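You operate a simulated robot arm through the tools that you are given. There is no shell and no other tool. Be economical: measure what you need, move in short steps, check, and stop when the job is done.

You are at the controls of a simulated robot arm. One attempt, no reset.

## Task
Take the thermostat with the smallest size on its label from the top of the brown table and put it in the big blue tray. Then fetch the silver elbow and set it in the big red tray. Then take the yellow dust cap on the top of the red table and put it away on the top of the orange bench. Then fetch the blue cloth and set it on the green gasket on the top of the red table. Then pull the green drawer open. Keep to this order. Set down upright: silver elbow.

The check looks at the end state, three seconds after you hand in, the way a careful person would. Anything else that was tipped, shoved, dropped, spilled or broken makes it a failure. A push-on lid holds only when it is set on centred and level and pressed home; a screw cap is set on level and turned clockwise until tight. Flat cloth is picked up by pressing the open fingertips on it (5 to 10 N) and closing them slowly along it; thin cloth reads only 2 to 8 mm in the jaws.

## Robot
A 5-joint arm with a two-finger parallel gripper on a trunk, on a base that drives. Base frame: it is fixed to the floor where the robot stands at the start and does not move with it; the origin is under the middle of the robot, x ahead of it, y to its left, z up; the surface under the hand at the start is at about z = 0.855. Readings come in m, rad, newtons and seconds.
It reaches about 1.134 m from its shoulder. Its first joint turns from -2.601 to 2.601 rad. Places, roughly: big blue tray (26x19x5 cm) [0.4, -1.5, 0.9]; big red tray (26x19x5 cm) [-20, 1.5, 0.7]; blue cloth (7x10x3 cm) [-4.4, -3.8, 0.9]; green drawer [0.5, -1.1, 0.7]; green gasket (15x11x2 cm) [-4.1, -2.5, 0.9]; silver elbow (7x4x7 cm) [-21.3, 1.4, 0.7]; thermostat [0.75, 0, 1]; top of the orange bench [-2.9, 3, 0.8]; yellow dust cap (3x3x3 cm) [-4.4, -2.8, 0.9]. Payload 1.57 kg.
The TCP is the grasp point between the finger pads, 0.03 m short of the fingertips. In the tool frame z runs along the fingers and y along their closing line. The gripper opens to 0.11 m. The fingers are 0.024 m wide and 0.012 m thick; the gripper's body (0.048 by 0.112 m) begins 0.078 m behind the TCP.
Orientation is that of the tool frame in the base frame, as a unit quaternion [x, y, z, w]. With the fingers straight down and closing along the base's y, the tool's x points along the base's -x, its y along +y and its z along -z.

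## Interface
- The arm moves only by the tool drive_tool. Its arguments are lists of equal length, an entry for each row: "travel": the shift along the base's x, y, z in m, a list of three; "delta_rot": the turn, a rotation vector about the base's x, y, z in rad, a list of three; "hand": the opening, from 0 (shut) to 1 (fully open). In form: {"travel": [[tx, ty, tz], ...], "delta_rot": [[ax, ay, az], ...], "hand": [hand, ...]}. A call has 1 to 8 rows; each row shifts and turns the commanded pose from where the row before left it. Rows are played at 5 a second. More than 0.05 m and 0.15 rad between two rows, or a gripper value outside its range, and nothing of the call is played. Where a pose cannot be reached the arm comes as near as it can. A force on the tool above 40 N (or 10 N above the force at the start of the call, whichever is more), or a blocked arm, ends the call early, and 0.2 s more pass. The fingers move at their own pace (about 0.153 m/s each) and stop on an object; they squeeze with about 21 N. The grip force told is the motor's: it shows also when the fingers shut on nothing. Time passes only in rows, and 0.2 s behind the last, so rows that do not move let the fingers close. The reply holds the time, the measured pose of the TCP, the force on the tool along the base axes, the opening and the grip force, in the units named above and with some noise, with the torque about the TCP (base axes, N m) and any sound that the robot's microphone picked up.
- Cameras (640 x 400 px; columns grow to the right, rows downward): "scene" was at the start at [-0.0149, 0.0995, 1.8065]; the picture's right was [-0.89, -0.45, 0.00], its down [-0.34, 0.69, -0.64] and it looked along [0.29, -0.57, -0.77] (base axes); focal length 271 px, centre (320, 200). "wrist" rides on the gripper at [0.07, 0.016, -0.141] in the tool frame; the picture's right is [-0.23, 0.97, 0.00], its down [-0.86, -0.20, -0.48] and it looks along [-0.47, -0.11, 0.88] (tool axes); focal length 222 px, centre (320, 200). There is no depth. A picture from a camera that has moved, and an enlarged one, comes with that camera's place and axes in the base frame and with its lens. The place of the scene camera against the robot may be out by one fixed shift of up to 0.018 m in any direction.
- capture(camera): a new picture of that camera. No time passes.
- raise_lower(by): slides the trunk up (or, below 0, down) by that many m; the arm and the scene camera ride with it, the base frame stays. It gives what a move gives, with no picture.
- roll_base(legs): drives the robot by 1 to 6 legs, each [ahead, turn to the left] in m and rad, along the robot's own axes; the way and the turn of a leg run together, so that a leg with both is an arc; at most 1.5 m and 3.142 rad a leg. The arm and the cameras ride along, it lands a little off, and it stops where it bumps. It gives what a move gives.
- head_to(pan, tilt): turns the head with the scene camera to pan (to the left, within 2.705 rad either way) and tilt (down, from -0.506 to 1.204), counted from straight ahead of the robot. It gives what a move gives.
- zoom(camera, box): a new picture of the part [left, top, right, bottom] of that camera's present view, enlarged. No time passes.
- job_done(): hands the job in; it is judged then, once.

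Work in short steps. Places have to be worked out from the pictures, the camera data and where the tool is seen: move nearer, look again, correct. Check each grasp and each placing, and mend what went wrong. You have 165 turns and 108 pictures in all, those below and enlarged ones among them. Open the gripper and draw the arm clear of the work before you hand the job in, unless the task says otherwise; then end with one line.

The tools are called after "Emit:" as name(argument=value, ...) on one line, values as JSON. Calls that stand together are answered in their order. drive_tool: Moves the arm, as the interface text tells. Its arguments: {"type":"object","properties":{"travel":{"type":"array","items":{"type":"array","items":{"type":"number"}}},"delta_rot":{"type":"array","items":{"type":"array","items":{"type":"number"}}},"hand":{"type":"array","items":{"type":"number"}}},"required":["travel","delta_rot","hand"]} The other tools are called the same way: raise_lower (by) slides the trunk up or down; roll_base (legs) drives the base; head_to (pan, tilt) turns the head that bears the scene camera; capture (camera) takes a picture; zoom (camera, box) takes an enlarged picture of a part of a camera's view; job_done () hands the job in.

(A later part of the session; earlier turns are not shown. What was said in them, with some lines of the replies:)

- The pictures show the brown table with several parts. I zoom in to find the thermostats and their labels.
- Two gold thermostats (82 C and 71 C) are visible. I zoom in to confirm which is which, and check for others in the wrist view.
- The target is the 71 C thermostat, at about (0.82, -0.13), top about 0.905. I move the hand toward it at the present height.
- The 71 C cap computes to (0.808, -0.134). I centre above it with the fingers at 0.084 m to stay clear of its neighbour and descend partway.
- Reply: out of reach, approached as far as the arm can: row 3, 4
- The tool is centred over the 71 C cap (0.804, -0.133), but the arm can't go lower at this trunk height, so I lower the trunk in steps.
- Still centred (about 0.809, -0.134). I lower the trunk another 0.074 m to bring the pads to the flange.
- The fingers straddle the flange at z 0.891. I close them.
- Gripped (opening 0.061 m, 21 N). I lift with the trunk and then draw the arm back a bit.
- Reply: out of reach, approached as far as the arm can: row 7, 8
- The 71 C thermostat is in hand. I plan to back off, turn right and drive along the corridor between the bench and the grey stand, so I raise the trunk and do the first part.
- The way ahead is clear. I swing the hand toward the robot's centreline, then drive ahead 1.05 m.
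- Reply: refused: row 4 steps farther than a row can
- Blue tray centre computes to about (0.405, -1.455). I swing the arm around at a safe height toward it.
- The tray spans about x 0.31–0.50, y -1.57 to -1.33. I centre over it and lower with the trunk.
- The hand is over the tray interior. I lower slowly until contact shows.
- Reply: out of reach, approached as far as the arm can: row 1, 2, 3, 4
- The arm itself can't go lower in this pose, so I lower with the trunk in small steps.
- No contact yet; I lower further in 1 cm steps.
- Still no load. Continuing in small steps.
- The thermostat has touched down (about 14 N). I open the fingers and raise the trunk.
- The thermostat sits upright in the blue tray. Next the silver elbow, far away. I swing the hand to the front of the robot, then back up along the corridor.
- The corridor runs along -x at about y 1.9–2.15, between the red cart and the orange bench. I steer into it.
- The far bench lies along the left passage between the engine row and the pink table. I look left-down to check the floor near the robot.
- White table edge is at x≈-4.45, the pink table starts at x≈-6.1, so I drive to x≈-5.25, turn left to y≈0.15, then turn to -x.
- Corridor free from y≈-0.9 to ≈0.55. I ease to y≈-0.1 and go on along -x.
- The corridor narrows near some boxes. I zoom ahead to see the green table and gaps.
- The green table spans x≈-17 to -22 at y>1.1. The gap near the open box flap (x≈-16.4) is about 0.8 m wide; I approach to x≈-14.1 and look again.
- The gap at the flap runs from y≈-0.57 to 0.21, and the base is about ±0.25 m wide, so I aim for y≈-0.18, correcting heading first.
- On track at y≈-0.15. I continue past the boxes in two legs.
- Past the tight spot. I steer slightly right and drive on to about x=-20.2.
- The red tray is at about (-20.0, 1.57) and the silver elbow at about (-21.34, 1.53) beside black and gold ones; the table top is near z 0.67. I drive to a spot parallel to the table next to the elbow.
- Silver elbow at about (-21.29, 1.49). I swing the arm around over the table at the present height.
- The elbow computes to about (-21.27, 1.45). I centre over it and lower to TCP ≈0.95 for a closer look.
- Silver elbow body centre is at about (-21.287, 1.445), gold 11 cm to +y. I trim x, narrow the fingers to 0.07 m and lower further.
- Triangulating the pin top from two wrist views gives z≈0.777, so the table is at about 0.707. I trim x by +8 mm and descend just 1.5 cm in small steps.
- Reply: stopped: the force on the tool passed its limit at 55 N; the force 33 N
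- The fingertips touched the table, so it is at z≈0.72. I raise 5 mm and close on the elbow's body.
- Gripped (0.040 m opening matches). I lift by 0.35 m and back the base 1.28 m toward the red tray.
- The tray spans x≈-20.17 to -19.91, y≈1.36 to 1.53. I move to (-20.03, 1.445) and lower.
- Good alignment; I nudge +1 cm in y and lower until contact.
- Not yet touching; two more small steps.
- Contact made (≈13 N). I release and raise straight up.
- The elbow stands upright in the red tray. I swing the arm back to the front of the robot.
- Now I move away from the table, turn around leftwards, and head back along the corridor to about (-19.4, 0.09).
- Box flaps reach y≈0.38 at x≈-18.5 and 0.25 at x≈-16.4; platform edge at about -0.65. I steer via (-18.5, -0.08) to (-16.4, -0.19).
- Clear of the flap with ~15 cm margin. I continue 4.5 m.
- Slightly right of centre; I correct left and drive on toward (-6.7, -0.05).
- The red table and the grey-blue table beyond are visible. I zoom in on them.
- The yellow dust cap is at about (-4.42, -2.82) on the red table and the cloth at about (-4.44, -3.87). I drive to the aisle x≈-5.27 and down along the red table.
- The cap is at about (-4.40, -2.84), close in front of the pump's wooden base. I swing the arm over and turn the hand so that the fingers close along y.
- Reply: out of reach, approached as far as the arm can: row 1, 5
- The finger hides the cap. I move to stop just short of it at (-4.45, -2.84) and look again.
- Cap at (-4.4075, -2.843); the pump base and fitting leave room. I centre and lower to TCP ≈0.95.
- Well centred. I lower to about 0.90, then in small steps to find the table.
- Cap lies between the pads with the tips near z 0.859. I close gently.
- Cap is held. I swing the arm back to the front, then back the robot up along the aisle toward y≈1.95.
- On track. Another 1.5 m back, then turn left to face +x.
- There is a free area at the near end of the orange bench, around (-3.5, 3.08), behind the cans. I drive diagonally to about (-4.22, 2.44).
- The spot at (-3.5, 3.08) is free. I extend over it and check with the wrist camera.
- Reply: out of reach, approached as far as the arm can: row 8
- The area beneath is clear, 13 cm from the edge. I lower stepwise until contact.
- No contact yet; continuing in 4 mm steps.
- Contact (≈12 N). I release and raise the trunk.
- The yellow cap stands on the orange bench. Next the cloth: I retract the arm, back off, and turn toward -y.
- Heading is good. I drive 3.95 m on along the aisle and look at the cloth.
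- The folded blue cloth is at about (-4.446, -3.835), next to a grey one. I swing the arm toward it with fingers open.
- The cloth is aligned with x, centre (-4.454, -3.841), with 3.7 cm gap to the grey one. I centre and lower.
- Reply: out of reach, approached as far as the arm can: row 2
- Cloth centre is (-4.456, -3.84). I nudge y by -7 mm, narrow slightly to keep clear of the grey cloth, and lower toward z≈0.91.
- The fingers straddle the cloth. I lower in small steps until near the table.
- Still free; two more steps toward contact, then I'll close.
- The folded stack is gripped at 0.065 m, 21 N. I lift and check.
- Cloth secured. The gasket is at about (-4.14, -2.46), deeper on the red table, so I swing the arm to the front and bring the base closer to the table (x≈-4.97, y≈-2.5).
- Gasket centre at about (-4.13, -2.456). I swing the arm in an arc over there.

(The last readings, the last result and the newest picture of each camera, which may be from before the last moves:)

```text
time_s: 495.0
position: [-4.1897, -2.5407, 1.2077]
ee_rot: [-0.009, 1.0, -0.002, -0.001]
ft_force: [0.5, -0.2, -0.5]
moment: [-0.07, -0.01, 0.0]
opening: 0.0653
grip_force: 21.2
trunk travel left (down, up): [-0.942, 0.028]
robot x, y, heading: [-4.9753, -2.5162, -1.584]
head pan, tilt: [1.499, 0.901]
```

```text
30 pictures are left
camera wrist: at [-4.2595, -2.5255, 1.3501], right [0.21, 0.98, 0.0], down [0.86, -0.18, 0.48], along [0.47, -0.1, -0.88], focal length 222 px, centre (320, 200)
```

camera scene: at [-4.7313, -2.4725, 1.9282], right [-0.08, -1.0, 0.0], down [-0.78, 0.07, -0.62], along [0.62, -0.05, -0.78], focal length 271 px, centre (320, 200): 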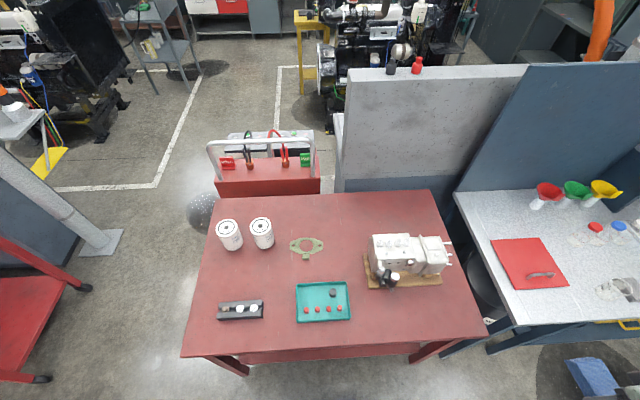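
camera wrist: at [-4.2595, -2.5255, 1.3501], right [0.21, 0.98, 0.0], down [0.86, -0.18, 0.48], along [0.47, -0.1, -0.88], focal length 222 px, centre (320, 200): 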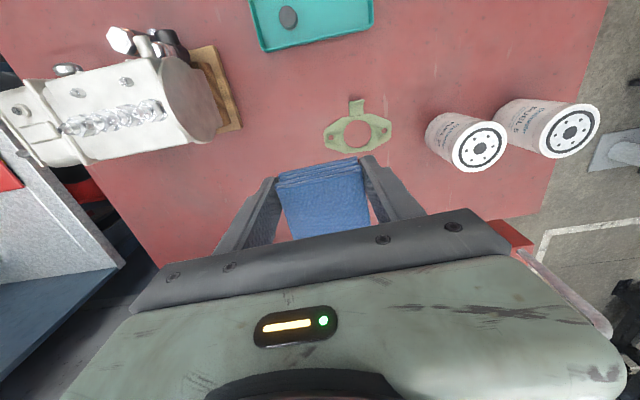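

Gasket centre (-4.14, -2.464); the cloth's centre is 2.4 cm ahead of the TCP, so I put the TCP at (-4.161, -2.464) and lower.

Emit:
drive_tool(travel=[[0.0145, 0.0385, 0], [0.0145, 0.0385, 0], [0, 0, 0]], delta_rot=[[0, 0, 0], [0, 0, 0], [0, 0, 0]], hand=[0.35, 0.35, 0.35])

Emit:
raise_lower(by=-0.22)

Emit:
capture(camera="wrist")

```text
time_s: 495.8
position: [-4.1589, -2.4645, 1.2091]
ee_rot: [-0.009, 1.0, -0.001, 0.0]
ft_force: [0.1, -0.1, -0.6]
moment: [0.0, 0.0, -0.03]
opening: 0.0651
grip_force: 20.9
trunk travel left (down, up): [-0.942, 0.028]
robot x, y, heading: [-4.9719, -2.5152, -1.587]
head pan, tilt: [1.499, 0.901]
```

```text
time_s: 498.1
position: [-4.1592, -2.4648, 0.9887]
ee_rot: [-0.01, 1.0, -0.001, 0.0]
ft_force: [0.2, 0.5, 0.3]
moment: [-0.02, 0.06, -0.03]
opening: 0.0652
grip_force: 20.7
trunk travel left (down, up): [-0.722, 0.248]
robot x, y, heading: [-4.9739, -2.5127, -1.586]
head pan, tilt: [1.499, 0.901]
```

```text
29 pictures are left
camera wrist: at [-4.2296, -2.4499, 1.1303], right [0.21, 0.98, 0.0], down [0.86, -0.18, 0.48], along [0.47, -0.1, -0.88], focal length 222 px, centre (320, 200)
```

wrist: 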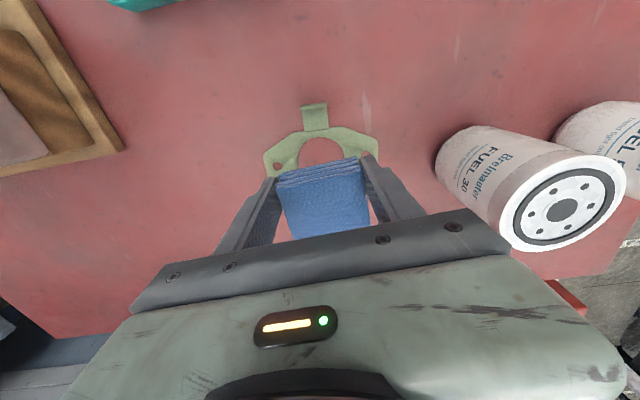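

Alignment is good; nudge x -6 mm and lower carefully to contact.

Emit:
drive_tool(travel=[[-0.006, -0.002, 0], [0, 0, 0]], delta_rot=[[0, 0, 0], [0, 0, 0]], hand=[0.35, 0.35])

Emit:
raise_lower(by=-0.07)

Emit:
raise_lower(by=-0.008)

Emit:
raise_lower(by=-0.006)

Emit:
raise_lower(by=-0.005)

Emit:
raise_lower(by=-0.004)

```text
time_s: 498.7
position: [-4.1658, -2.467, 0.9883]
ee_rot: [-0.009, 1.0, -0.001, 0.0]
ft_force: [-0.2, 1.3, -0.7]
moment: [-0.03, 0.03, -0.02]
opening: 0.0654
grip_force: 20.2
trunk travel left (down, up): [-0.722, 0.248]
robot x, y, heading: [-4.9728, -2.517, -1.584]
head pan, tilt: [1.499, 0.901]
```

```text
time_s: 499.8
position: [-4.1648, -2.4667, 0.9195]
ee_rot: [-0.009, 1.0, -0.001, -0.001]
ft_force: [0.2, 0.3, -0.5]
moment: [0.01, 0.02, 0.0]
opening: 0.0652
grip_force: 20.7
trunk travel left (down, up): [-0.652, 0.318]
robot x, y, heading: [-4.9711, -2.5153, -1.588]
head pan, tilt: [1.499, 0.901]
```

```text
time_s: 500.4
position: [-4.1656, -2.467, 0.9104]
ee_rot: [-0.009, 1.0, -0.001, 0.0]
ft_force: [0.9, -0.7, -1.2]
moment: [-0.01, -0.02, 0.03]
opening: 0.0652
grip_force: 21.1
trunk travel left (down, up): [-0.644, 0.326]
robot x, y, heading: [-4.9753, -2.5172, -1.581]
head pan, tilt: [1.499, 0.901]
```

```text
time_s: 500.9
position: [-4.1644, -2.4677, 0.9053]
ee_rot: [-0.009, 1.0, -0.002, 0.0]
ft_force: [0.3, -0.6, -0.5]
moment: [0.02, 0.01, -0.01]
opening: 0.0652
grip_force: 21.0
trunk travel left (down, up): [-0.638, 0.332]
robot x, y, heading: [-4.975, -2.5147, -1.581]
head pan, tilt: [1.499, 0.901]
```

```text
time_s: 501.5
position: [-4.1659, -2.4663, 0.8985]
ee_rot: [-0.009, 1.0, -0.002, -0.001]
ft_force: [0.0, 0.6, 0.2]
moment: [0.03, 0.01, 0.05]
opening: 0.0651
grip_force: 21.1
trunk travel left (down, up): [-0.633, 0.337]
robot x, y, heading: [-4.9744, -2.5186, -1.58]
head pan, tilt: [1.499, 0.901]
```

```text
time_s: 502.0
position: [-4.1653, -2.4673, 0.8952]
ee_rot: [-0.009, 1.0, -0.002, 0.001]
ft_force: [-0.9, 0.1, -0.1]
moment: [0.02, 0.01, -0.02]
opening: 0.0652
grip_force: 21.1
trunk travel left (down, up): [-0.629, 0.341]
robot x, y, heading: [-4.972, -2.518, -1.582]
head pan, tilt: [1.499, 0.901]
```

No contact yet; continue in 3–4 mm steps.

Emit:
raise_lower(by=-0.004)

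Emit:
raise_lower(by=-0.003)

Emit:
raise_lower(by=-0.003)

Emit:
capture(camera="wrist")

```text
time_s: 502.5
position: [-4.1653, -2.4654, 0.892]
ee_rot: [-0.009, 1.0, -0.001, -0.001]
ft_force: [0.0, 0.7, -0.3]
moment: [0.04, 0.02, 0.0]
opening: 0.0654
grip_force: 20.9
trunk travel left (down, up): [-0.625, 0.345]
robot x, y, heading: [-4.9716, -2.514, -1.588]
head pan, tilt: [1.499, 0.901]
```

```text
time_s: 503.1
position: [-4.1661, -2.4669, 0.8887]
ee_rot: [-0.009, 1.0, -0.002, 0.0]
ft_force: [0.1, 0.3, -0.3]
moment: [-0.01, 0.0, -0.07]
opening: 0.0651
grip_force: 21.1
trunk travel left (down, up): [-0.622, 0.348]
robot x, y, heading: [-4.976, -2.5185, -1.588]
head pan, tilt: [1.499, 0.901]
```

```text
time_s: 503.6
position: [-4.1651, -2.4664, 0.8855]
ee_rot: [-0.008, 1.0, -0.002, -0.001]
ft_force: [-0.7, 0.5, 0.4]
moment: [0.0, 0.03, -0.02]
opening: 0.0651
grip_force: 20.5
trunk travel left (down, up): [-0.619, 0.351]
robot x, y, heading: [-4.9736, -2.5179, -1.586]
head pan, tilt: [1.499, 0.901]
```

```text
28 pictures are left
camera wrist: at [-4.2356, -2.4521, 1.0272], right [0.21, 0.98, 0.0], down [0.86, -0.18, 0.48], along [0.47, -0.1, -0.88], focal length 222 px, centre (320, 200)
```

wrist: 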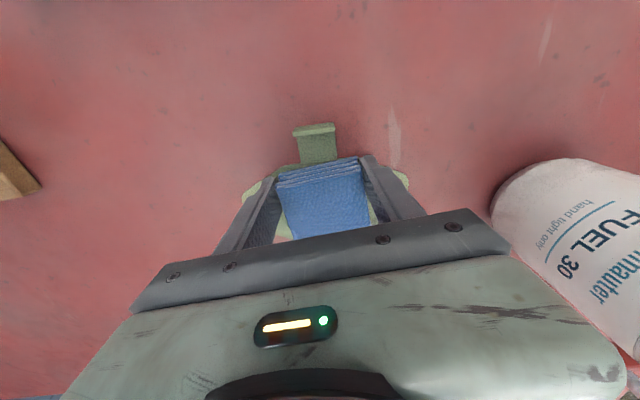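

Nearly down; a few more small steps.

Emit:
raise_lower(by=-0.003)

Emit:
raise_lower(by=-0.003)

Emit:
raise_lower(by=-0.003)

```text
time_s: 504.1
position: [-4.1662, -2.467, 0.8837]
ee_rot: [-0.009, 1.0, -0.002, 0.0]
ft_force: [0.5, -0.5, 0.6]
moment: [0.02, -0.09, 0.03]
opening: 0.065
grip_force: 21.3
trunk travel left (down, up): [-0.616, 0.354]
robot x, y, heading: [-4.9714, -2.5156, -1.585]
head pan, tilt: [1.499, 0.901]
```

```text
time_s: 504.7
position: [-4.1657, -2.4666, 0.8812]
ee_rot: [-0.009, 1.0, -0.001, 0.002]
ft_force: [0.3, -1.4, 24.8]
moment: [0.33, 0.09, 0.0]
opening: 0.0649
grip_force: 21.1
trunk travel left (down, up): [-0.614, 0.356]
robot x, y, heading: [-4.9732, -2.5125, -1.581]
head pan, tilt: [1.499, 0.901]
stopped: the force on the tool passed its limit at 41 N (the readings are from after the stop); the commanded pose is now the measured one
```

```text
time_s: 505.1
position: [-4.1649, -2.4675, 0.882]
ee_rot: [-0.009, 1.0, -0.001, 0.002]
ft_force: [-1.3, -0.4, 33.6]
moment: [0.33, 0.26, 0.05]
opening: 0.0654
grip_force: 21.4
trunk travel left (down, up): [-0.613, 0.357]
robot x, y, heading: [-4.9777, -2.5146, -1.584]
head pan, tilt: [1.499, 0.901]
stopped: the force on the tool passed its limit at 47 N (the readings are from after the stop); the commanded pose is now the measured one
```

Contact is firm. I back off 2 mm, release gently, and rise.

Emit:
raise_lower(by=0.003)

Emit:
drive_tool(travel=[[0, 0, 0], [0, 0, 0], [0, 0, 0], [0, 0, 0]], delta_rot=[[0, 0, 0], [0, 0, 0], [0, 0, 0], [0, 0, 0]], hand=[0.62, 0.68, 0.75, 0.8])

Emit:
raise_lower(by=0.33)

Emit:
capture(camera="wrist")

```text
time_s: 505.6
position: [-4.1636, -2.4671, 0.8819]
ee_rot: [-0.008, 1.0, 0.0, 0.002]
ft_force: [-0.7, -0.3, 0.5]
moment: [0.07, 0.06, -0.02]
opening: 0.0654
grip_force: 21.4
trunk travel left (down, up): [-0.616, 0.354]
robot x, y, heading: [-4.9749, -2.5166, -1.585]
head pan, tilt: [1.499, 0.901]
```

```text
time_s: 506.6
position: [-4.1645, -2.4656, 0.883]
ee_rot: [-0.009, 1.0, -0.001, 0.001]
ft_force: [-0.5, -0.4, -0.3]
moment: [0.01, -0.02, 0.02]
opening: 0.0879
grip_force: 0.0
trunk travel left (down, up): [-0.616, 0.354]
robot x, y, heading: [-4.9728, -2.5145, -1.58]
head pan, tilt: [1.499, 0.901]
```

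```text
time_s: 509.9
position: [-4.1638, -2.4671, 1.2139]
ee_rot: [-0.009, 1.0, -0.001, 0.002]
ft_force: [-1.0, 0.3, 0.1]
moment: [-0.05, 0.0, 0.01]
opening: 0.0881
grip_force: 0.1
trunk travel left (down, up): [-0.946, 0.024]
robot x, y, heading: [-4.9737, -2.5132, -1.577]
head pan, tilt: [1.499, 0.901]
```

```text
27 pictures are left
camera wrist: at [-4.2345, -2.4519, 1.3538], right [0.21, 0.98, 0.0], down [0.86, -0.18, 0.48], along [0.47, -0.1, -0.88], focal length 222 px, centre (320, 200)
```

wrist: 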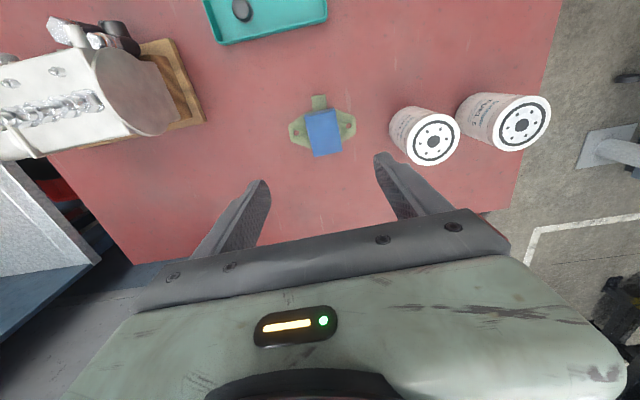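

The blue cloth lies on the green gasket. Now the drawer: I swing the arm to the front and back up the aisle.

Emit:
drive_tool(travel=[[-0.012, -0.04, 0], [-0.012, -0.04, 0], [-0.012, -0.04, 0], [-0.0286, -0.0386, 0], [-0.0286, -0.0386, 0], [-0.0286, -0.0386, 0], [-0.0286, -0.0386, 0], [-0.0286, -0.0386, 0]], delta_rot=[[0, 0, 0], [0, 0, 0], [0, 0, 0], [0, 0, 0], [0, 0, 0], [0, 0, 0], [0, 0, 0], [0, 0, 0]], hand=[0.4, 0.2, 0.2, 0.2, 0.2, 0.2, 0.2, 0.2])

Emit:
drive_tool(travel=[[-0.0286, -0.0386, 0], [-0.0286, -0.0386, 0], [-0.0416, -0.0205, 0], [-0.0416, -0.0205, 0], [-0.0416, -0.0205, 0], [-0.0416, -0.0205, 0], [-0.0416, -0.0205, 0], [-0.0416, -0.0205, 0]], delta_rot=[[0, 0, 0], [0, 0, 0], [0, 0, 0], [0, 0, 0], [0, 0, 0], [0, 0, 0], [0, 0, 0], [0, 0, 0]], hand=[0.2, 0.2, 0.2, 0.2, 0.2, 0.2, 0.2, 0.2])

Emit:
drive_tool(travel=[[-0.0416, -0.0205, 0], [-0.0416, -0.0205, 0], [-0.045, -0.01, 0], [-0.045, -0.01, 0]], delta_rot=[[0, 0, 0], [0, 0, 0], [0, 0, 0], [0, 0, 0]], hand=[0.2, 0.2, 0.2, 0.2])

Emit:
capture(camera="scene")

Emit:
roll_base(legs=[[0, 0.05], [-1.5, 0], [-1.5, 0], [-1.45, 0]])

```text
time_s: 511.6
position: [-4.3464, -2.7789, 1.2124]
ee_rot: [-0.009, 1.0, -0.001, 0.002]
ft_force: [-0.1, -0.3, 0.1]
moment: [-0.01, 0.02, -0.01]
opening: 0.0219
grip_force: 0.0
trunk travel left (down, up): [-0.946, 0.024]
robot x, y, heading: [-4.9747, -2.5194, -1.588]
head pan, tilt: [1.499, 0.901]
```

```text
time_s: 513.5
position: [-4.6496, -2.9809, 1.2128]
ee_rot: [-0.009, 1.0, -0.001, 0.003]
ft_force: [0.1, 0.1, -0.2]
moment: [0.02, 0.0, 0.03]
opening: 0.0222
grip_force: 0.1
trunk travel left (down, up): [-0.946, 0.024]
robot x, y, heading: [-4.9702, -2.5171, -1.582]
head pan, tilt: [1.499, 0.901]
```

```text
time_s: 514.5
position: [-4.8145, -3.0647, 1.2135]
ee_rot: [-0.008, 1.0, 0.0, 0.002]
ft_force: [-0.3, 0.1, -0.8]
moment: [0.0, 0.02, -0.01]
opening: 0.0219
grip_force: 0.0
out of reach, approached as far as the arm can: row 1, 3, 4
trunk travel left (down, up): [-0.946, 0.024]
robot x, y, heading: [-4.9733, -2.5176, -1.584]
head pan, tilt: [1.499, 0.901]
```

```text
26 pictures are left
camera scene: at [-4.7324, -2.4727, 1.9323], right [-0.08, -1.0, 0.0], down [-0.78, 0.07, -0.62], along [0.62, -0.05, -0.78], focal length 271 px, centre (320, 200)
```

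scene: 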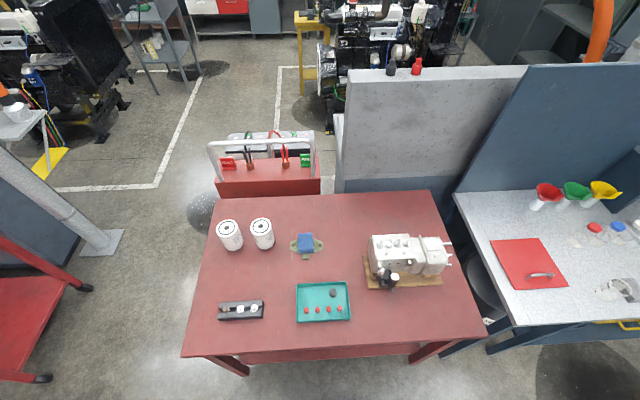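

```text
time_s: 536.2
position: [-4.9402, 1.395, 1.2132]
ee_rot: [-0.013, 1.0, 0.0, 0.002]
ft_force: [0.6, -0.4, -0.2]
moment: [-0.03, -0.01, 0.0]
opening: 0.0219
grip_force: 0.0
trunk travel left (down, up): [-0.946, 0.024]
robot x, y, heading: [-5.1089, 1.9428, -1.575]
head pan, tilt: [1.499, 0.901]
```

Cloth and surroundings look undisturbed. I turn to +x and go back along the corridor to the start area.

Emit:
roll_base(legs=[[0, 1.575], [1.5, 0], [1.4, 0], [0, -0.2], [1.5, 0]])

```text
time_s: 561.7
position: [-0.1796, 1.8392, 1.2129]
ee_rot: [-0.66, 0.752, 0.002, 0.001]
ft_force: [-0.6, 0.6, 0.2]
moment: [0.03, -0.03, -0.03]
opening: 0.0222
grip_force: 0.0
trunk travel left (down, up): [-0.946, 0.024]
robot x, y, heading: [-0.7461, 1.7591, -0.158]
head pan, tilt: [1.499, 0.901]
```

I steer to x≈-0.33 and drive down toward the bench, stopping at y≈-0.35 to look.

Emit:
roll_base(legs=[[0, -0.96], [0.95, 0], [0, -0.453], [1.25, 0]])

Emit:
head_to(pan=0.6, tilt=0.85)

Emit:
capture(camera="scene")

```text
time_s: 576.5
position: [-0.1665, -0.916, 1.2135]
ee_rot: [-0.015, 1.0, 0.001, 0.002]
ft_force: [-0.1, -1.1, -0.2]
moment: [0.0, -0.04, -0.02]
opening: 0.0221
grip_force: 0.0
trunk travel left (down, up): [-0.946, 0.024]
robot x, y, heading: [-0.3323, -0.3712, -1.574]
head pan, tilt: [1.499, 0.901]
```

```text
time_s: 577.7
position: [-0.1674, -0.9167, 1.2134]
ee_rot: [-0.016, 1.0, 0.001, 0.002]
ft_force: [0.0, -0.3, -0.7]
moment: [-0.01, -0.03, 0.0]
opening: 0.0219
grip_force: 0.0
trunk travel left (down, up): [-0.946, 0.024]
robot x, y, heading: [-0.336, -0.37, -1.571]
head pan, tilt: [0.6, 0.85]
```

```text
25 pictures are left
camera scene: at [-0.1227, -0.3822, 1.9361], right [-0.83, -0.56, 0.0], down [-0.42, 0.62, -0.66], along [0.37, -0.54, -0.75], focal length 271 px, centre (320, 200)
```

scene: 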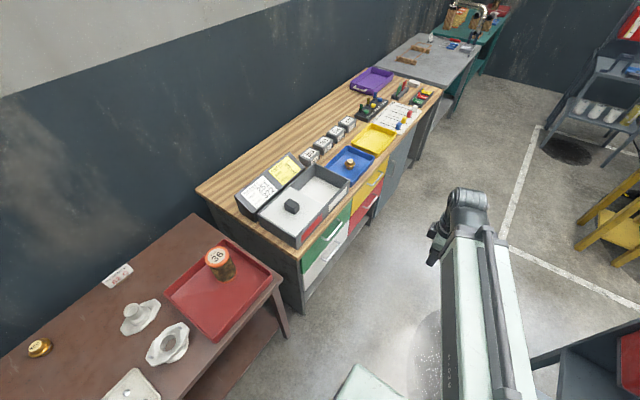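

Emit:
zoom(camera="scene", box=[270, 170, 398, 290])

```text
3.33 times, centred on (334, 230) of scene
camera zoom: at [-0.1227, -0.3822, 1.9361], right [-0.83, -0.56, 0.0], down [-0.42, 0.62, -0.66], along [0.37, -0.54, -0.75], focal length 904 px, centre (273, 100)
```

zoom: 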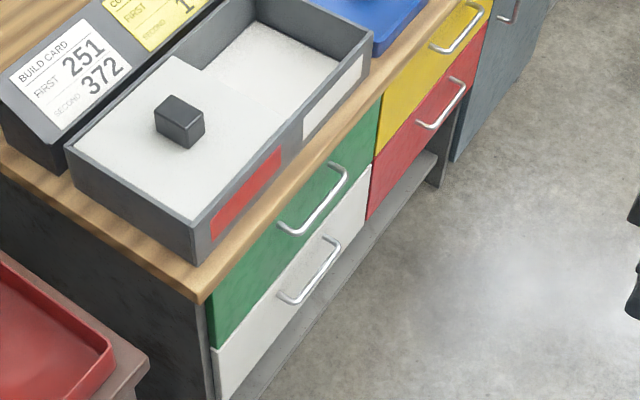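

The green drawer is the top-left one; its bar handle is at about x≈0.29, y≈-1.04 to -1.18, z≈0.73. I'll grip it with the tool tilted near-horizontal; first I swing out and spin the hand so the closing line ends up vertical.

Emit:
drive_tool(travel=[[0.043, -0.008, 0], [0.043, -0.008, 0], [0.043, -0.008, 0], [0.043, -0.008, 0], [0.043, -0.008, 0], [0.043, -0.008, 0], [0.043, -0.008, 0], [0.043, -0.008, 0]], delta_rot=[[0, 0, 0.087], [0, 0, 0.087], [0, 0, 0.087], [0, 0, 0.087], [0, 0, 0.087], [0, 0, 0.087], [0, 0, 0.087], [0, 0, 0.087]], hand=[0.5, 0.5, 0.5, 0.5, 0.5, 0.5, 0.5, 0.5])

Emit:
drive_tool(travel=[[0, 0, 0], [0, 0, 0], [0, 0, 0], [0, 0, 0], [0, 0, 0], [0, 0, 0], [0, 0, 0], [0, 0, 0]], delta_rot=[[-0.107, -0.09, 0], [-0.107, -0.09, 0], [-0.107, -0.09, 0], [-0.107, -0.09, 0], [-0.107, -0.09, 0], [-0.107, -0.09, 0], [-0.107, -0.09, 0], [-0.107, -0.09, 0]], hand=[0.5, 0.5, 0.5, 0.5, 0.5, 0.5, 0.5, 0.5])

```text
time_s: 579.5
position: [0.1759, -0.9827, 1.2131]
ee_rot: [-0.356, 0.935, 0.002, 0.001]
ft_force: [-0.4, 0.1, 0.0]
moment: [-0.03, 0.0, -0.01]
opening: 0.0548
grip_force: 0.1
trunk travel left (down, up): [-0.946, 0.024]
robot x, y, heading: [-0.3341, -0.3678, -1.57]
head pan, tilt: [0.6, 0.85]
```

```text
time_s: 581.3
position: [0.1766, -0.9804, 1.3465]
ee_rot: [-0.302, 0.792, -0.501, 0.176]
ft_force: [0.0, 0.0, 0.2]
moment: [0.02, 0.02, 0.0]
opening: 0.0549
grip_force: 0.0
out of reach, approached as far as the arm can: row 2, 3, 4, 5, 6, 7, 8
trunk travel left (down, up): [-0.946, 0.024]
robot x, y, heading: [-0.3302, -0.3677, -1.57]
head pan, tilt: [0.6, 0.85]
```

The tool is now pitched 26° below horizontal. I add the remaining tilt to make it level, then look with the wrist camera.

Emit:
drive_tool(travel=[[0, 0, 0.02], [0, 0, 0.02], [0, 0, 0.02], [0, 0, 0.01]], delta_rot=[[-0.085, -0.072, 0], [-0.085, -0.072, 0], [-0.085, -0.072, 0], [-0.075, -0.063, 0]], hand=[0.5, 0.5, 0.5, 0.5])

Emit:
capture(camera="scene")

```text
time_s: 582.3
position: [0.1783, -0.9831, 1.4397]
ee_rot: [-0.256, 0.676, -0.652, 0.229]
ft_force: [0.5, -0.4, 1.0]
moment: [0.0, 0.0, 0.01]
opening: 0.0551
grip_force: 0.0
out of reach, approached as far as the arm can: row 1, 2, 3, 4
trunk travel left (down, up): [-0.946, 0.024]
robot x, y, heading: [-0.3345, -0.3724, -1.577]
head pan, tilt: [0.6, 0.85]
```

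```text
23 pictures are left
camera scene: at [-0.1228, -0.3822, 1.9361], right [-0.83, -0.56, 0.0], down [-0.42, 0.62, -0.66], along [0.37, -0.55, -0.75], focal length 271 px, centre (320, 200)
```

scene: 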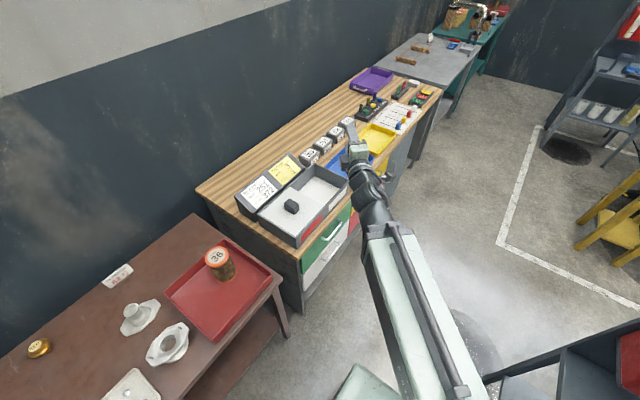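

The tool is level at z 1.44. I lower the trunk by 0.55 m, staying in front of the bench edge, and view the handle with the wrist camera.

Emit:
raise_lower(by=-0.55)

Emit:
capture(camera="wrist")

```text
refused: -0.55 is not a number from -0.4 to 0.4
```

```text
22 pictures are left
camera wrist: at [0.0332, -0.9203, 1.4319], right [0.13, 0.16, -0.98], down [0.36, 0.91, 0.2], along [0.93, -0.37, 0.06], focal length 222 px, centre (320, 200)
```

wrist: 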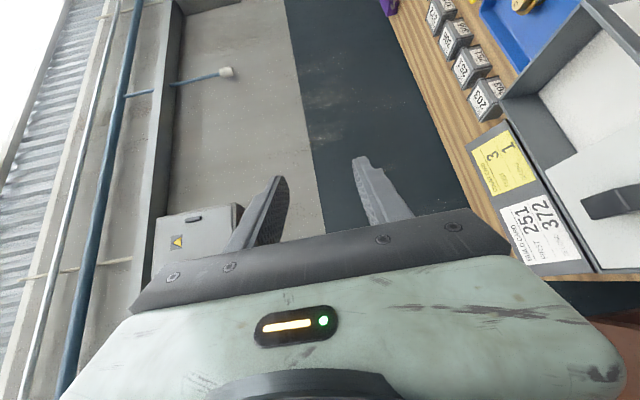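

I lower in two parts (0.4 then 0.25 m) and look.

Emit:
raise_lower(by=-0.4)

Emit:
raise_lower(by=-0.2)

Emit:
capture(camera="wrist")

Emit:
capture(camera="scene")

```text
time_s: 586.1
position: [0.1779, -0.9831, 1.04]
ee_rot: [-0.256, 0.677, -0.651, 0.228]
ft_force: [0.7, -0.1, -0.3]
moment: [-0.02, -0.06, 0.01]
opening: 0.0551
grip_force: 0.1
trunk travel left (down, up): [-0.546, 0.424]
robot x, y, heading: [-0.3345, -0.3704, -1.573]
head pan, tilt: [0.6, 0.85]
```

```text
time_s: 588.3
position: [0.1788, -0.9845, 0.8391]
ee_rot: [-0.256, 0.677, -0.651, 0.228]
ft_force: [-0.8, -1.3, -0.1]
moment: [0.01, 0.0, -0.01]
opening: 0.0548
grip_force: 0.0
trunk travel left (down, up): [-0.346, 0.624]
robot x, y, heading: [-0.3346, -0.3701, -1.572]
head pan, tilt: [0.6, 0.85]
```

```text
21 pictures are left
camera wrist: at [0.033, -0.9204, 0.8318], right [0.13, 0.17, -0.98], down [0.36, 0.91, 0.2], along [0.93, -0.37, 0.06], focal length 222 px, centre (320, 200)
```

wrist: 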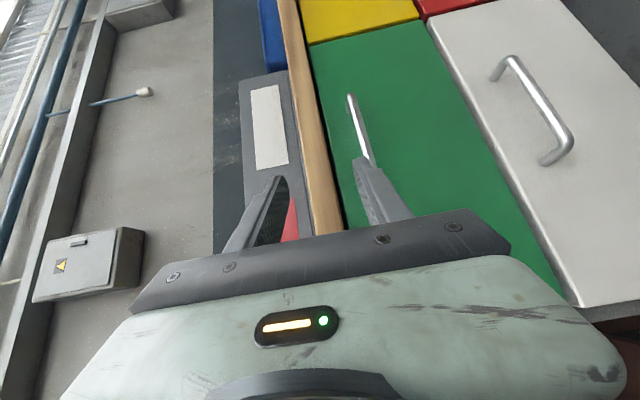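

```text
20 pictures are left
camera scene: at [-0.1227, -0.3822, 1.3361], right [-0.83, -0.56, 0.0], down [-0.42, 0.62, -0.66], along [0.37, -0.55, -0.75], focal length 271 px, centre (320, 200)
```

scene: 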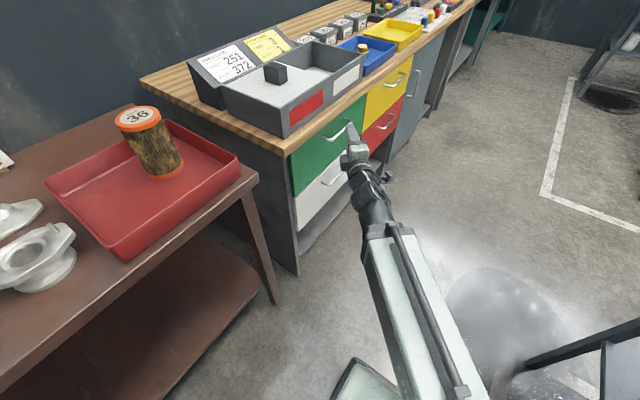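

Emit:
zoom(camera="scene", box=[280, 90, 408, 210])

```text
3.33 times, centred on (344, 150) of scene
camera zoom: at [-0.1227, -0.3822, 1.3361], right [-0.83, -0.56, 0.0], down [-0.42, 0.62, -0.66], along [0.37, -0.55, -0.75], focal length 904 px, centre (240, 367)
```

zoom: 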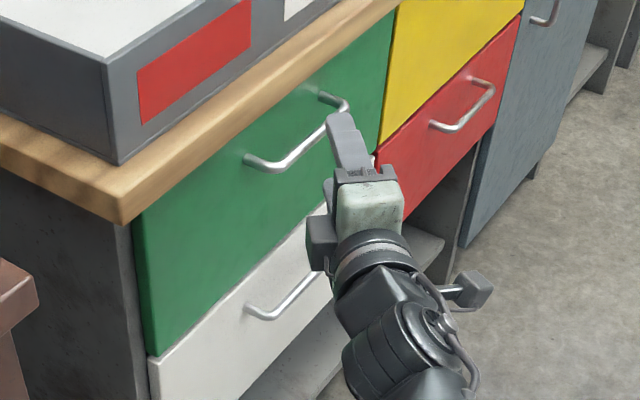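

Triangulation puts the bar at about x 0.25, y -1.01 to -1.13, z 0.788, standing about 4 cm proud of the bench edge. I lower 5 cm and check the bar between the fingers.

Emit:
raise_lower(by=-0.05)

Emit:
capture(camera="wrist")

```text
time_s: 589.2
position: [0.1782, -0.9836, 0.7903]
ee_rot: [-0.256, 0.677, -0.651, 0.229]
ft_force: [0.3, -0.6, 0.4]
moment: [-0.02, -0.02, 0.02]
opening: 0.0549
grip_force: 0.1
trunk travel left (down, up): [-0.296, 0.674]
robot x, y, heading: [-0.3353, -0.3694, -1.571]
head pan, tilt: [0.6, 0.85]
```

```text
18 pictures are left
camera wrist: at [0.033, -0.9204, 0.7818], right [0.13, 0.17, -0.98], down [0.36, 0.91, 0.2], along [0.93, -0.37, 0.06], focal length 222 px, centre (320, 200)
```

wrist: 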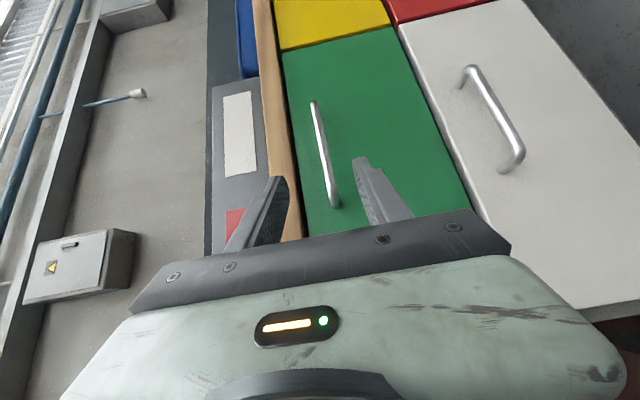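

The bar is at z≈0.781, x≈0.26. I lower 9 mm and advance 0.118 m radially with the fingers straddling it.

Emit:
raise_lower(by=-0.009)

Emit:
drive_tool(travel=[[0.019, -0.0226, 0], [0.019, -0.0226, 0], [0.019, -0.0226, 0], [0.019, -0.0226, 0], [0, 0, 0]], delta_rot=[[0, 0, 0], [0, 0, 0], [0, 0, 0], [0, 0, 0], [0, 0, 0]], hand=[0.5, 0.5, 0.5, 0.5, 0.5])

Emit:
capture(camera="wrist")

```text
time_s: 589.8
position: [0.1775, -0.984, 0.7801]
ee_rot: [-0.256, 0.676, -0.652, 0.228]
ft_force: [0.1, -0.6, 0.0]
moment: [0.04, 0.0, 0.02]
opening: 0.0549
grip_force: 0.1
trunk travel left (down, up): [-0.287, 0.683]
robot x, y, heading: [-0.3373, -0.3684, -1.576]
head pan, tilt: [0.6, 0.85]
```

```text
time_s: 591.0
position: [0.2544, -1.0739, 0.7809]
ee_rot: [-0.255, 0.677, -0.652, 0.229]
ft_force: [0.4, 0.0, -0.2]
moment: [-0.01, -0.01, -0.02]
opening: 0.0553
grip_force: 0.1
trunk travel left (down, up): [-0.287, 0.683]
robot x, y, heading: [-0.3305, -0.3706, -1.574]
head pan, tilt: [0.6, 0.85]
```

```text
17 pictures are left
camera wrist: at [0.1091, -1.011, 0.773], right [0.13, 0.16, -0.98], down [0.36, 0.91, 0.2], along [0.93, -0.37, 0.06], focal length 222 px, centre (320, 200)
```

wrist: 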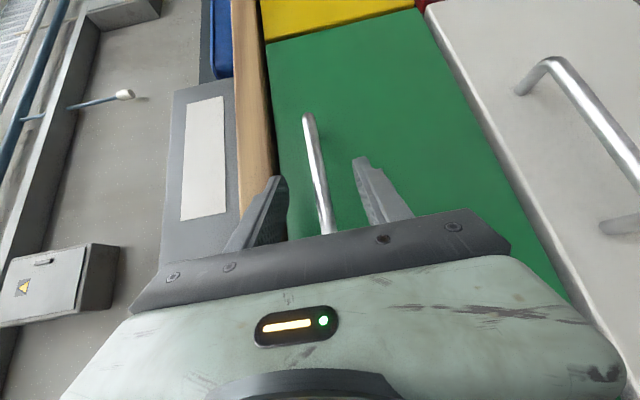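

The bar runs between the fingers. I advance 1 cm more and close on it.

Emit:
drive_tool(travel=[[0.0077, -0.0092, 0], [0, 0, 0], [0, 0, 0], [0, 0, 0], [0, 0, 0]], delta_rot=[[0, 0, 0], [0, 0, 0], [0, 0, 0], [0, 0, 0], [0, 0, 0]], hand=[0.5, 0.35, 0.2, 0.05, 0.0])

Emit:
capture(camera="wrist")

```text
time_s: 592.2
position: [0.2621, -1.0821, 0.7804]
ee_rot: [-0.256, 0.677, -0.651, 0.227]
ft_force: [-3.6, 4.8, -7.9]
moment: [-0.98, 0.09, 0.02]
opening: 0.0123
grip_force: 29.6
trunk travel left (down, up): [-0.287, 0.683]
robot x, y, heading: [-0.3337, -0.3712, -1.571]
head pan, tilt: [0.6, 0.85]
```

```text
16 pictures are left
camera wrist: at [0.1164, -1.0202, 0.7726], right [0.12, 0.16, -0.98], down [0.36, 0.91, 0.2], along [0.93, -0.37, 0.06], focal length 222 px, centre (320, 200)
```

wrist: 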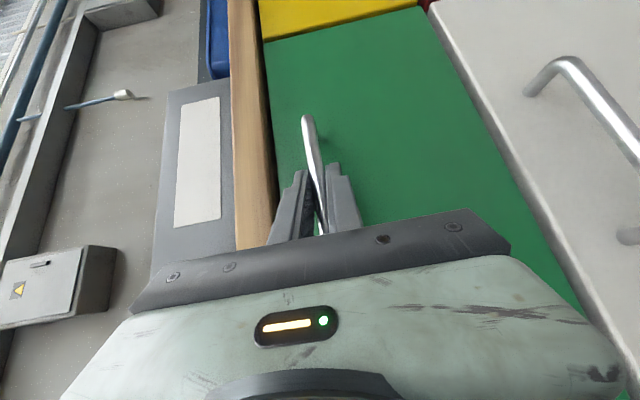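

The bar is gripped (12 mm). I pull along -x in small rows, following the azimuth with a small yaw.

Emit:
drive_tool(travel=[[-0.015, 0, 0], [-0.015, 0, 0], [-0.02, 0, 0], [-0.02, 0, 0], [-0.02, 0, 0]], delta_rot=[[0, 0, -0.013], [0, 0, -0.013], [0, 0, -0.018], [0, 0, -0.018], [0, 0, -0.018]], hand=[0, 0, 0, 0, 0])

Emit:
capture(camera="wrist")

```text
time_s: 593.4
position: [0.1712, -1.0813, 0.781]
ee_rot: [-0.229, 0.686, -0.66, 0.202]
ft_force: [-0.9, 17.8, -13.5]
moment: [-0.99, 0.1, 0.37]
opening: 0.0126
grip_force: 29.8
trunk travel left (down, up): [-0.287, 0.683]
robot x, y, heading: [-0.3344, -0.3706, -1.572]
head pan, tilt: [0.6, 0.85]
```

```text
15 pictures are left
camera wrist: at [0.032, -1.0077, 0.7726], right [0.14, 0.15, -0.98], down [0.43, 0.88, 0.2], along [0.89, -0.45, 0.06], focal length 222 px, centre (320, 200)
```

wrist: 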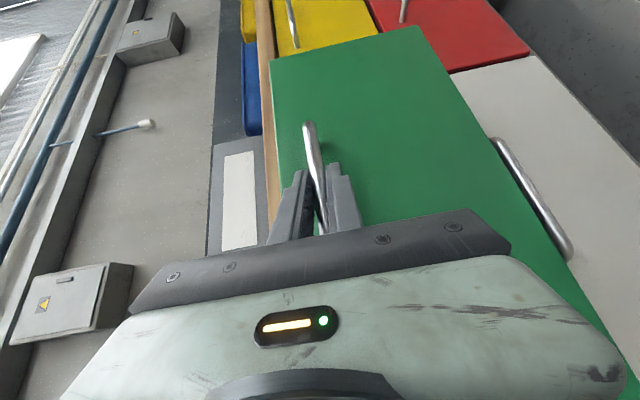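

The drawer moves (≈9 cm out). I continue pulling with a slight relief of the side load.

Emit:
drive_tool(travel=[[-0.02, 0.001, -0.001], [-0.02, 0.001, -0.001], [-0.02, 0.001, 0], [-0.02, 0.0, 0], [-0.02, 0, 0], [-0.02, 0, 0]], delta_rot=[[0, 0, -0.019], [0, 0, -0.019], [0, 0, -0.02], [0, 0, -0.02], [0, 0, -0.021], [0, 0, -0.021]], hand=[0, 0, 0, 0, 0, 0])

Emit:
capture(camera="scene")

```text
time_s: 594.8
position: [0.0526, -1.0796, 0.781]
ee_rot: [-0.188, 0.699, -0.67, 0.162]
ft_force: [-0.3, 17.4, -3.1]
moment: [-1.35, 0.04, 0.68]
opening: 0.0132
grip_force: 29.8
trunk travel left (down, up): [-0.287, 0.683]
robot x, y, heading: [-0.3339, -0.3705, -1.575]
head pan, tilt: [0.6, 0.85]
```

```text
14 pictures are left
camera scene: at [-0.1226, -0.3809, 1.277], right [-0.83, -0.56, 0.0], down [-0.42, 0.62, -0.66], along [0.37, -0.55, -0.75], focal length 271 px, centre (320, 200)
```

scene: 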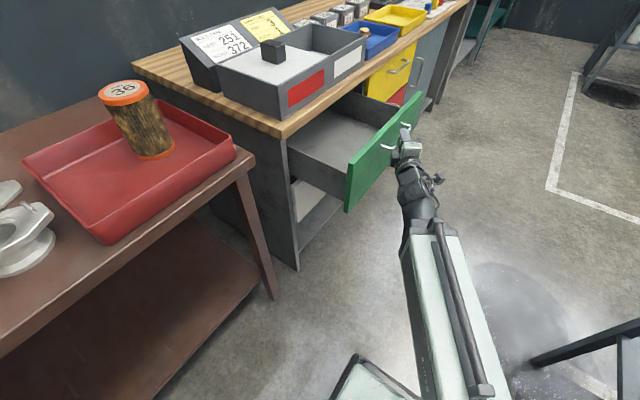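

The drawer is open about 21 cm. I pull another 6 cm, then release.

Emit:
drive_tool(travel=[[-0.02, 0.001, 0], [-0.02, 0.001, 0], [-0.02, 0.001, 0], [0, 0, 0]], delta_rot=[[0, 0, -0.022], [0, 0, -0.022], [0, 0, -0.022], [0, 0, 0]], hand=[0, 0, 0, 0])

Emit:
drive_tool(travel=[[0, 0, 0], [0, 0, 0], [0, 0, 0]], delta_rot=[[0, 0, 0], [0, 0, 0], [0, 0, 0]], hand=[0.2, 0.4, 0.5])

Emit:
capture(camera="wrist")

```text
time_s: 595.6
position: [0.0094, -1.0976, 0.7802]
ee_rot: [-0.167, 0.705, -0.675, 0.141]
ft_force: [1.0, 11.9, -5.2]
moment: [-1.02, 0.03, -0.39]
opening: 0.0126
grip_force: 29.7
out of reach, approached as far as the arm can: row 1, 2, 3
trunk travel left (down, up): [-0.287, 0.683]
robot x, y, heading: [-0.3318, -0.3689, -1.571]
head pan, tilt: [0.6, 0.85]
stopped in row 3: the force on the tool passed its limit at 63 N (the readings are from after the stop); the commanded pose is now the measured one
```

```text
time_s: 596.4
position: [0.009, -1.0973, 0.7797]
ee_rot: [-0.166, 0.704, -0.675, 0.142]
ft_force: [-0.2, 0.2, 0.2]
moment: [0.03, -0.02, 0.01]
opening: 0.0547
grip_force: 0.1
trunk travel left (down, up): [-0.287, 0.683]
robot x, y, heading: [-0.3342, -0.3696, -1.568]
head pan, tilt: [0.6, 0.85]
```

```text
13 pictures are left
camera wrist: at [-0.1145, -1.0004, 0.7727], right [0.16, 0.13, -0.98], down [0.58, 0.79, 0.2], along [0.8, -0.6, 0.05], focal length 222 px, centre (320, 200)
```

wrist: 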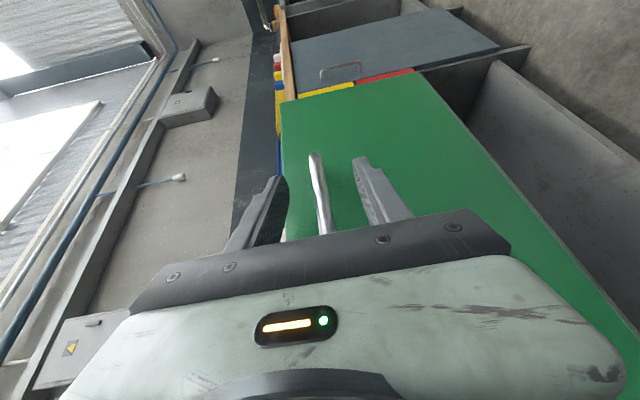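

Released; the drawer is out about 25 cm. The arm is at its minimum radius, so I back the base 0.35 m to slide the fingers off the bar.

Emit:
roll_base(legs=[[-0.35, 0]])

Emit:
capture(camera="scene")

```text
time_s: 598.7
position: [0.0077, -0.7467, 0.7808]
ee_rot: [-0.165, 0.705, -0.675, 0.14]
ft_force: [0.3, 0.1, 0.4]
moment: [-0.04, 0.0, -0.02]
opening: 0.0551
grip_force: 0.1
trunk travel left (down, up): [-0.287, 0.683]
robot x, y, heading: [-0.3351, -0.013, -1.579]
head pan, tilt: [0.6, 0.85]
```

```text
12 pictures are left
camera scene: at [-0.1226, -0.0307, 1.2771], right [-0.83, -0.56, 0.0], down [-0.42, 0.62, -0.66], along [0.37, -0.55, -0.75], focal length 271 px, centre (320, 200)
```

scene: 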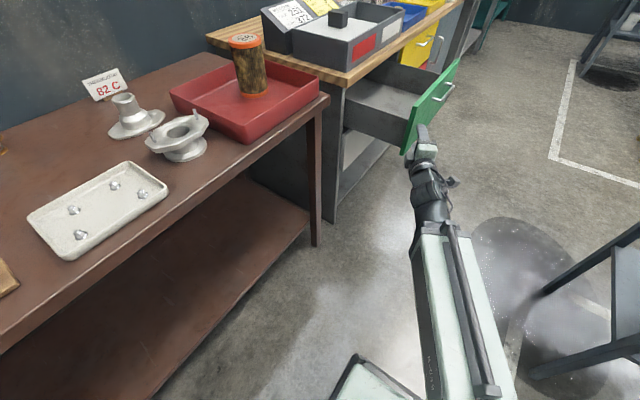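

The drawer is open and the hand is free. I back another 0.25 m to be well clear, then hand in.

Emit:
roll_base(legs=[[-0.25, 0]])

Emit:
zoom(camera="scene", box=[250, 0, 510, 163])

```text
time_s: 600.5
position: [0.0118, -0.493, 0.7811]
ee_rot: [-0.165, 0.705, -0.675, 0.14]
ft_force: [-0.6, 0.8, 1.3]
moment: [-0.02, 0.0, 0.04]
opening: 0.055
grip_force: 0.1
trunk travel left (down, up): [-0.287, 0.683]
robot x, y, heading: [-0.3266, 0.2382, -1.577]
head pan, tilt: [0.6, 0.85]
```

```text
2.45 times, centred on (380, 82) of scene
camera zoom: at [-0.1202, 0.2235, 1.2771], right [-0.83, -0.56, 0.0], down [-0.42, 0.62, -0.66], along [0.37, -0.55, -0.75], focal length 665 px, centre (173, 491)
```

zoom: 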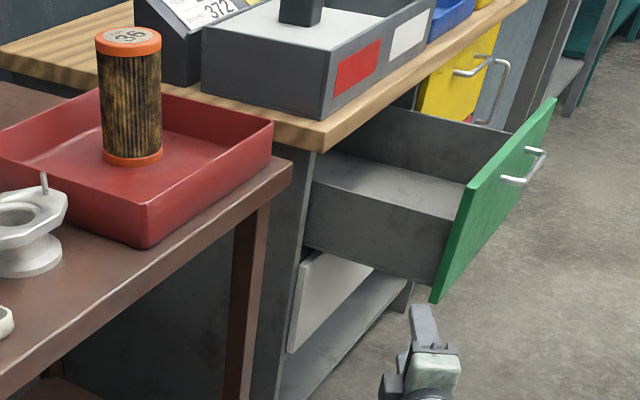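

The green drawer stands open and everything else is in place, so I hand in.

Emit:
job_done()

```text
The job is handed in.
```

I did all five steps in the order given and handed the job in: the 71 C thermostat is in the big blue tray, the silver elbow is upright in the big red tray, the yellow dust cap is on the orange bench, the blue cloth is on the green gasket, and the green drawer is open about 25 cm.
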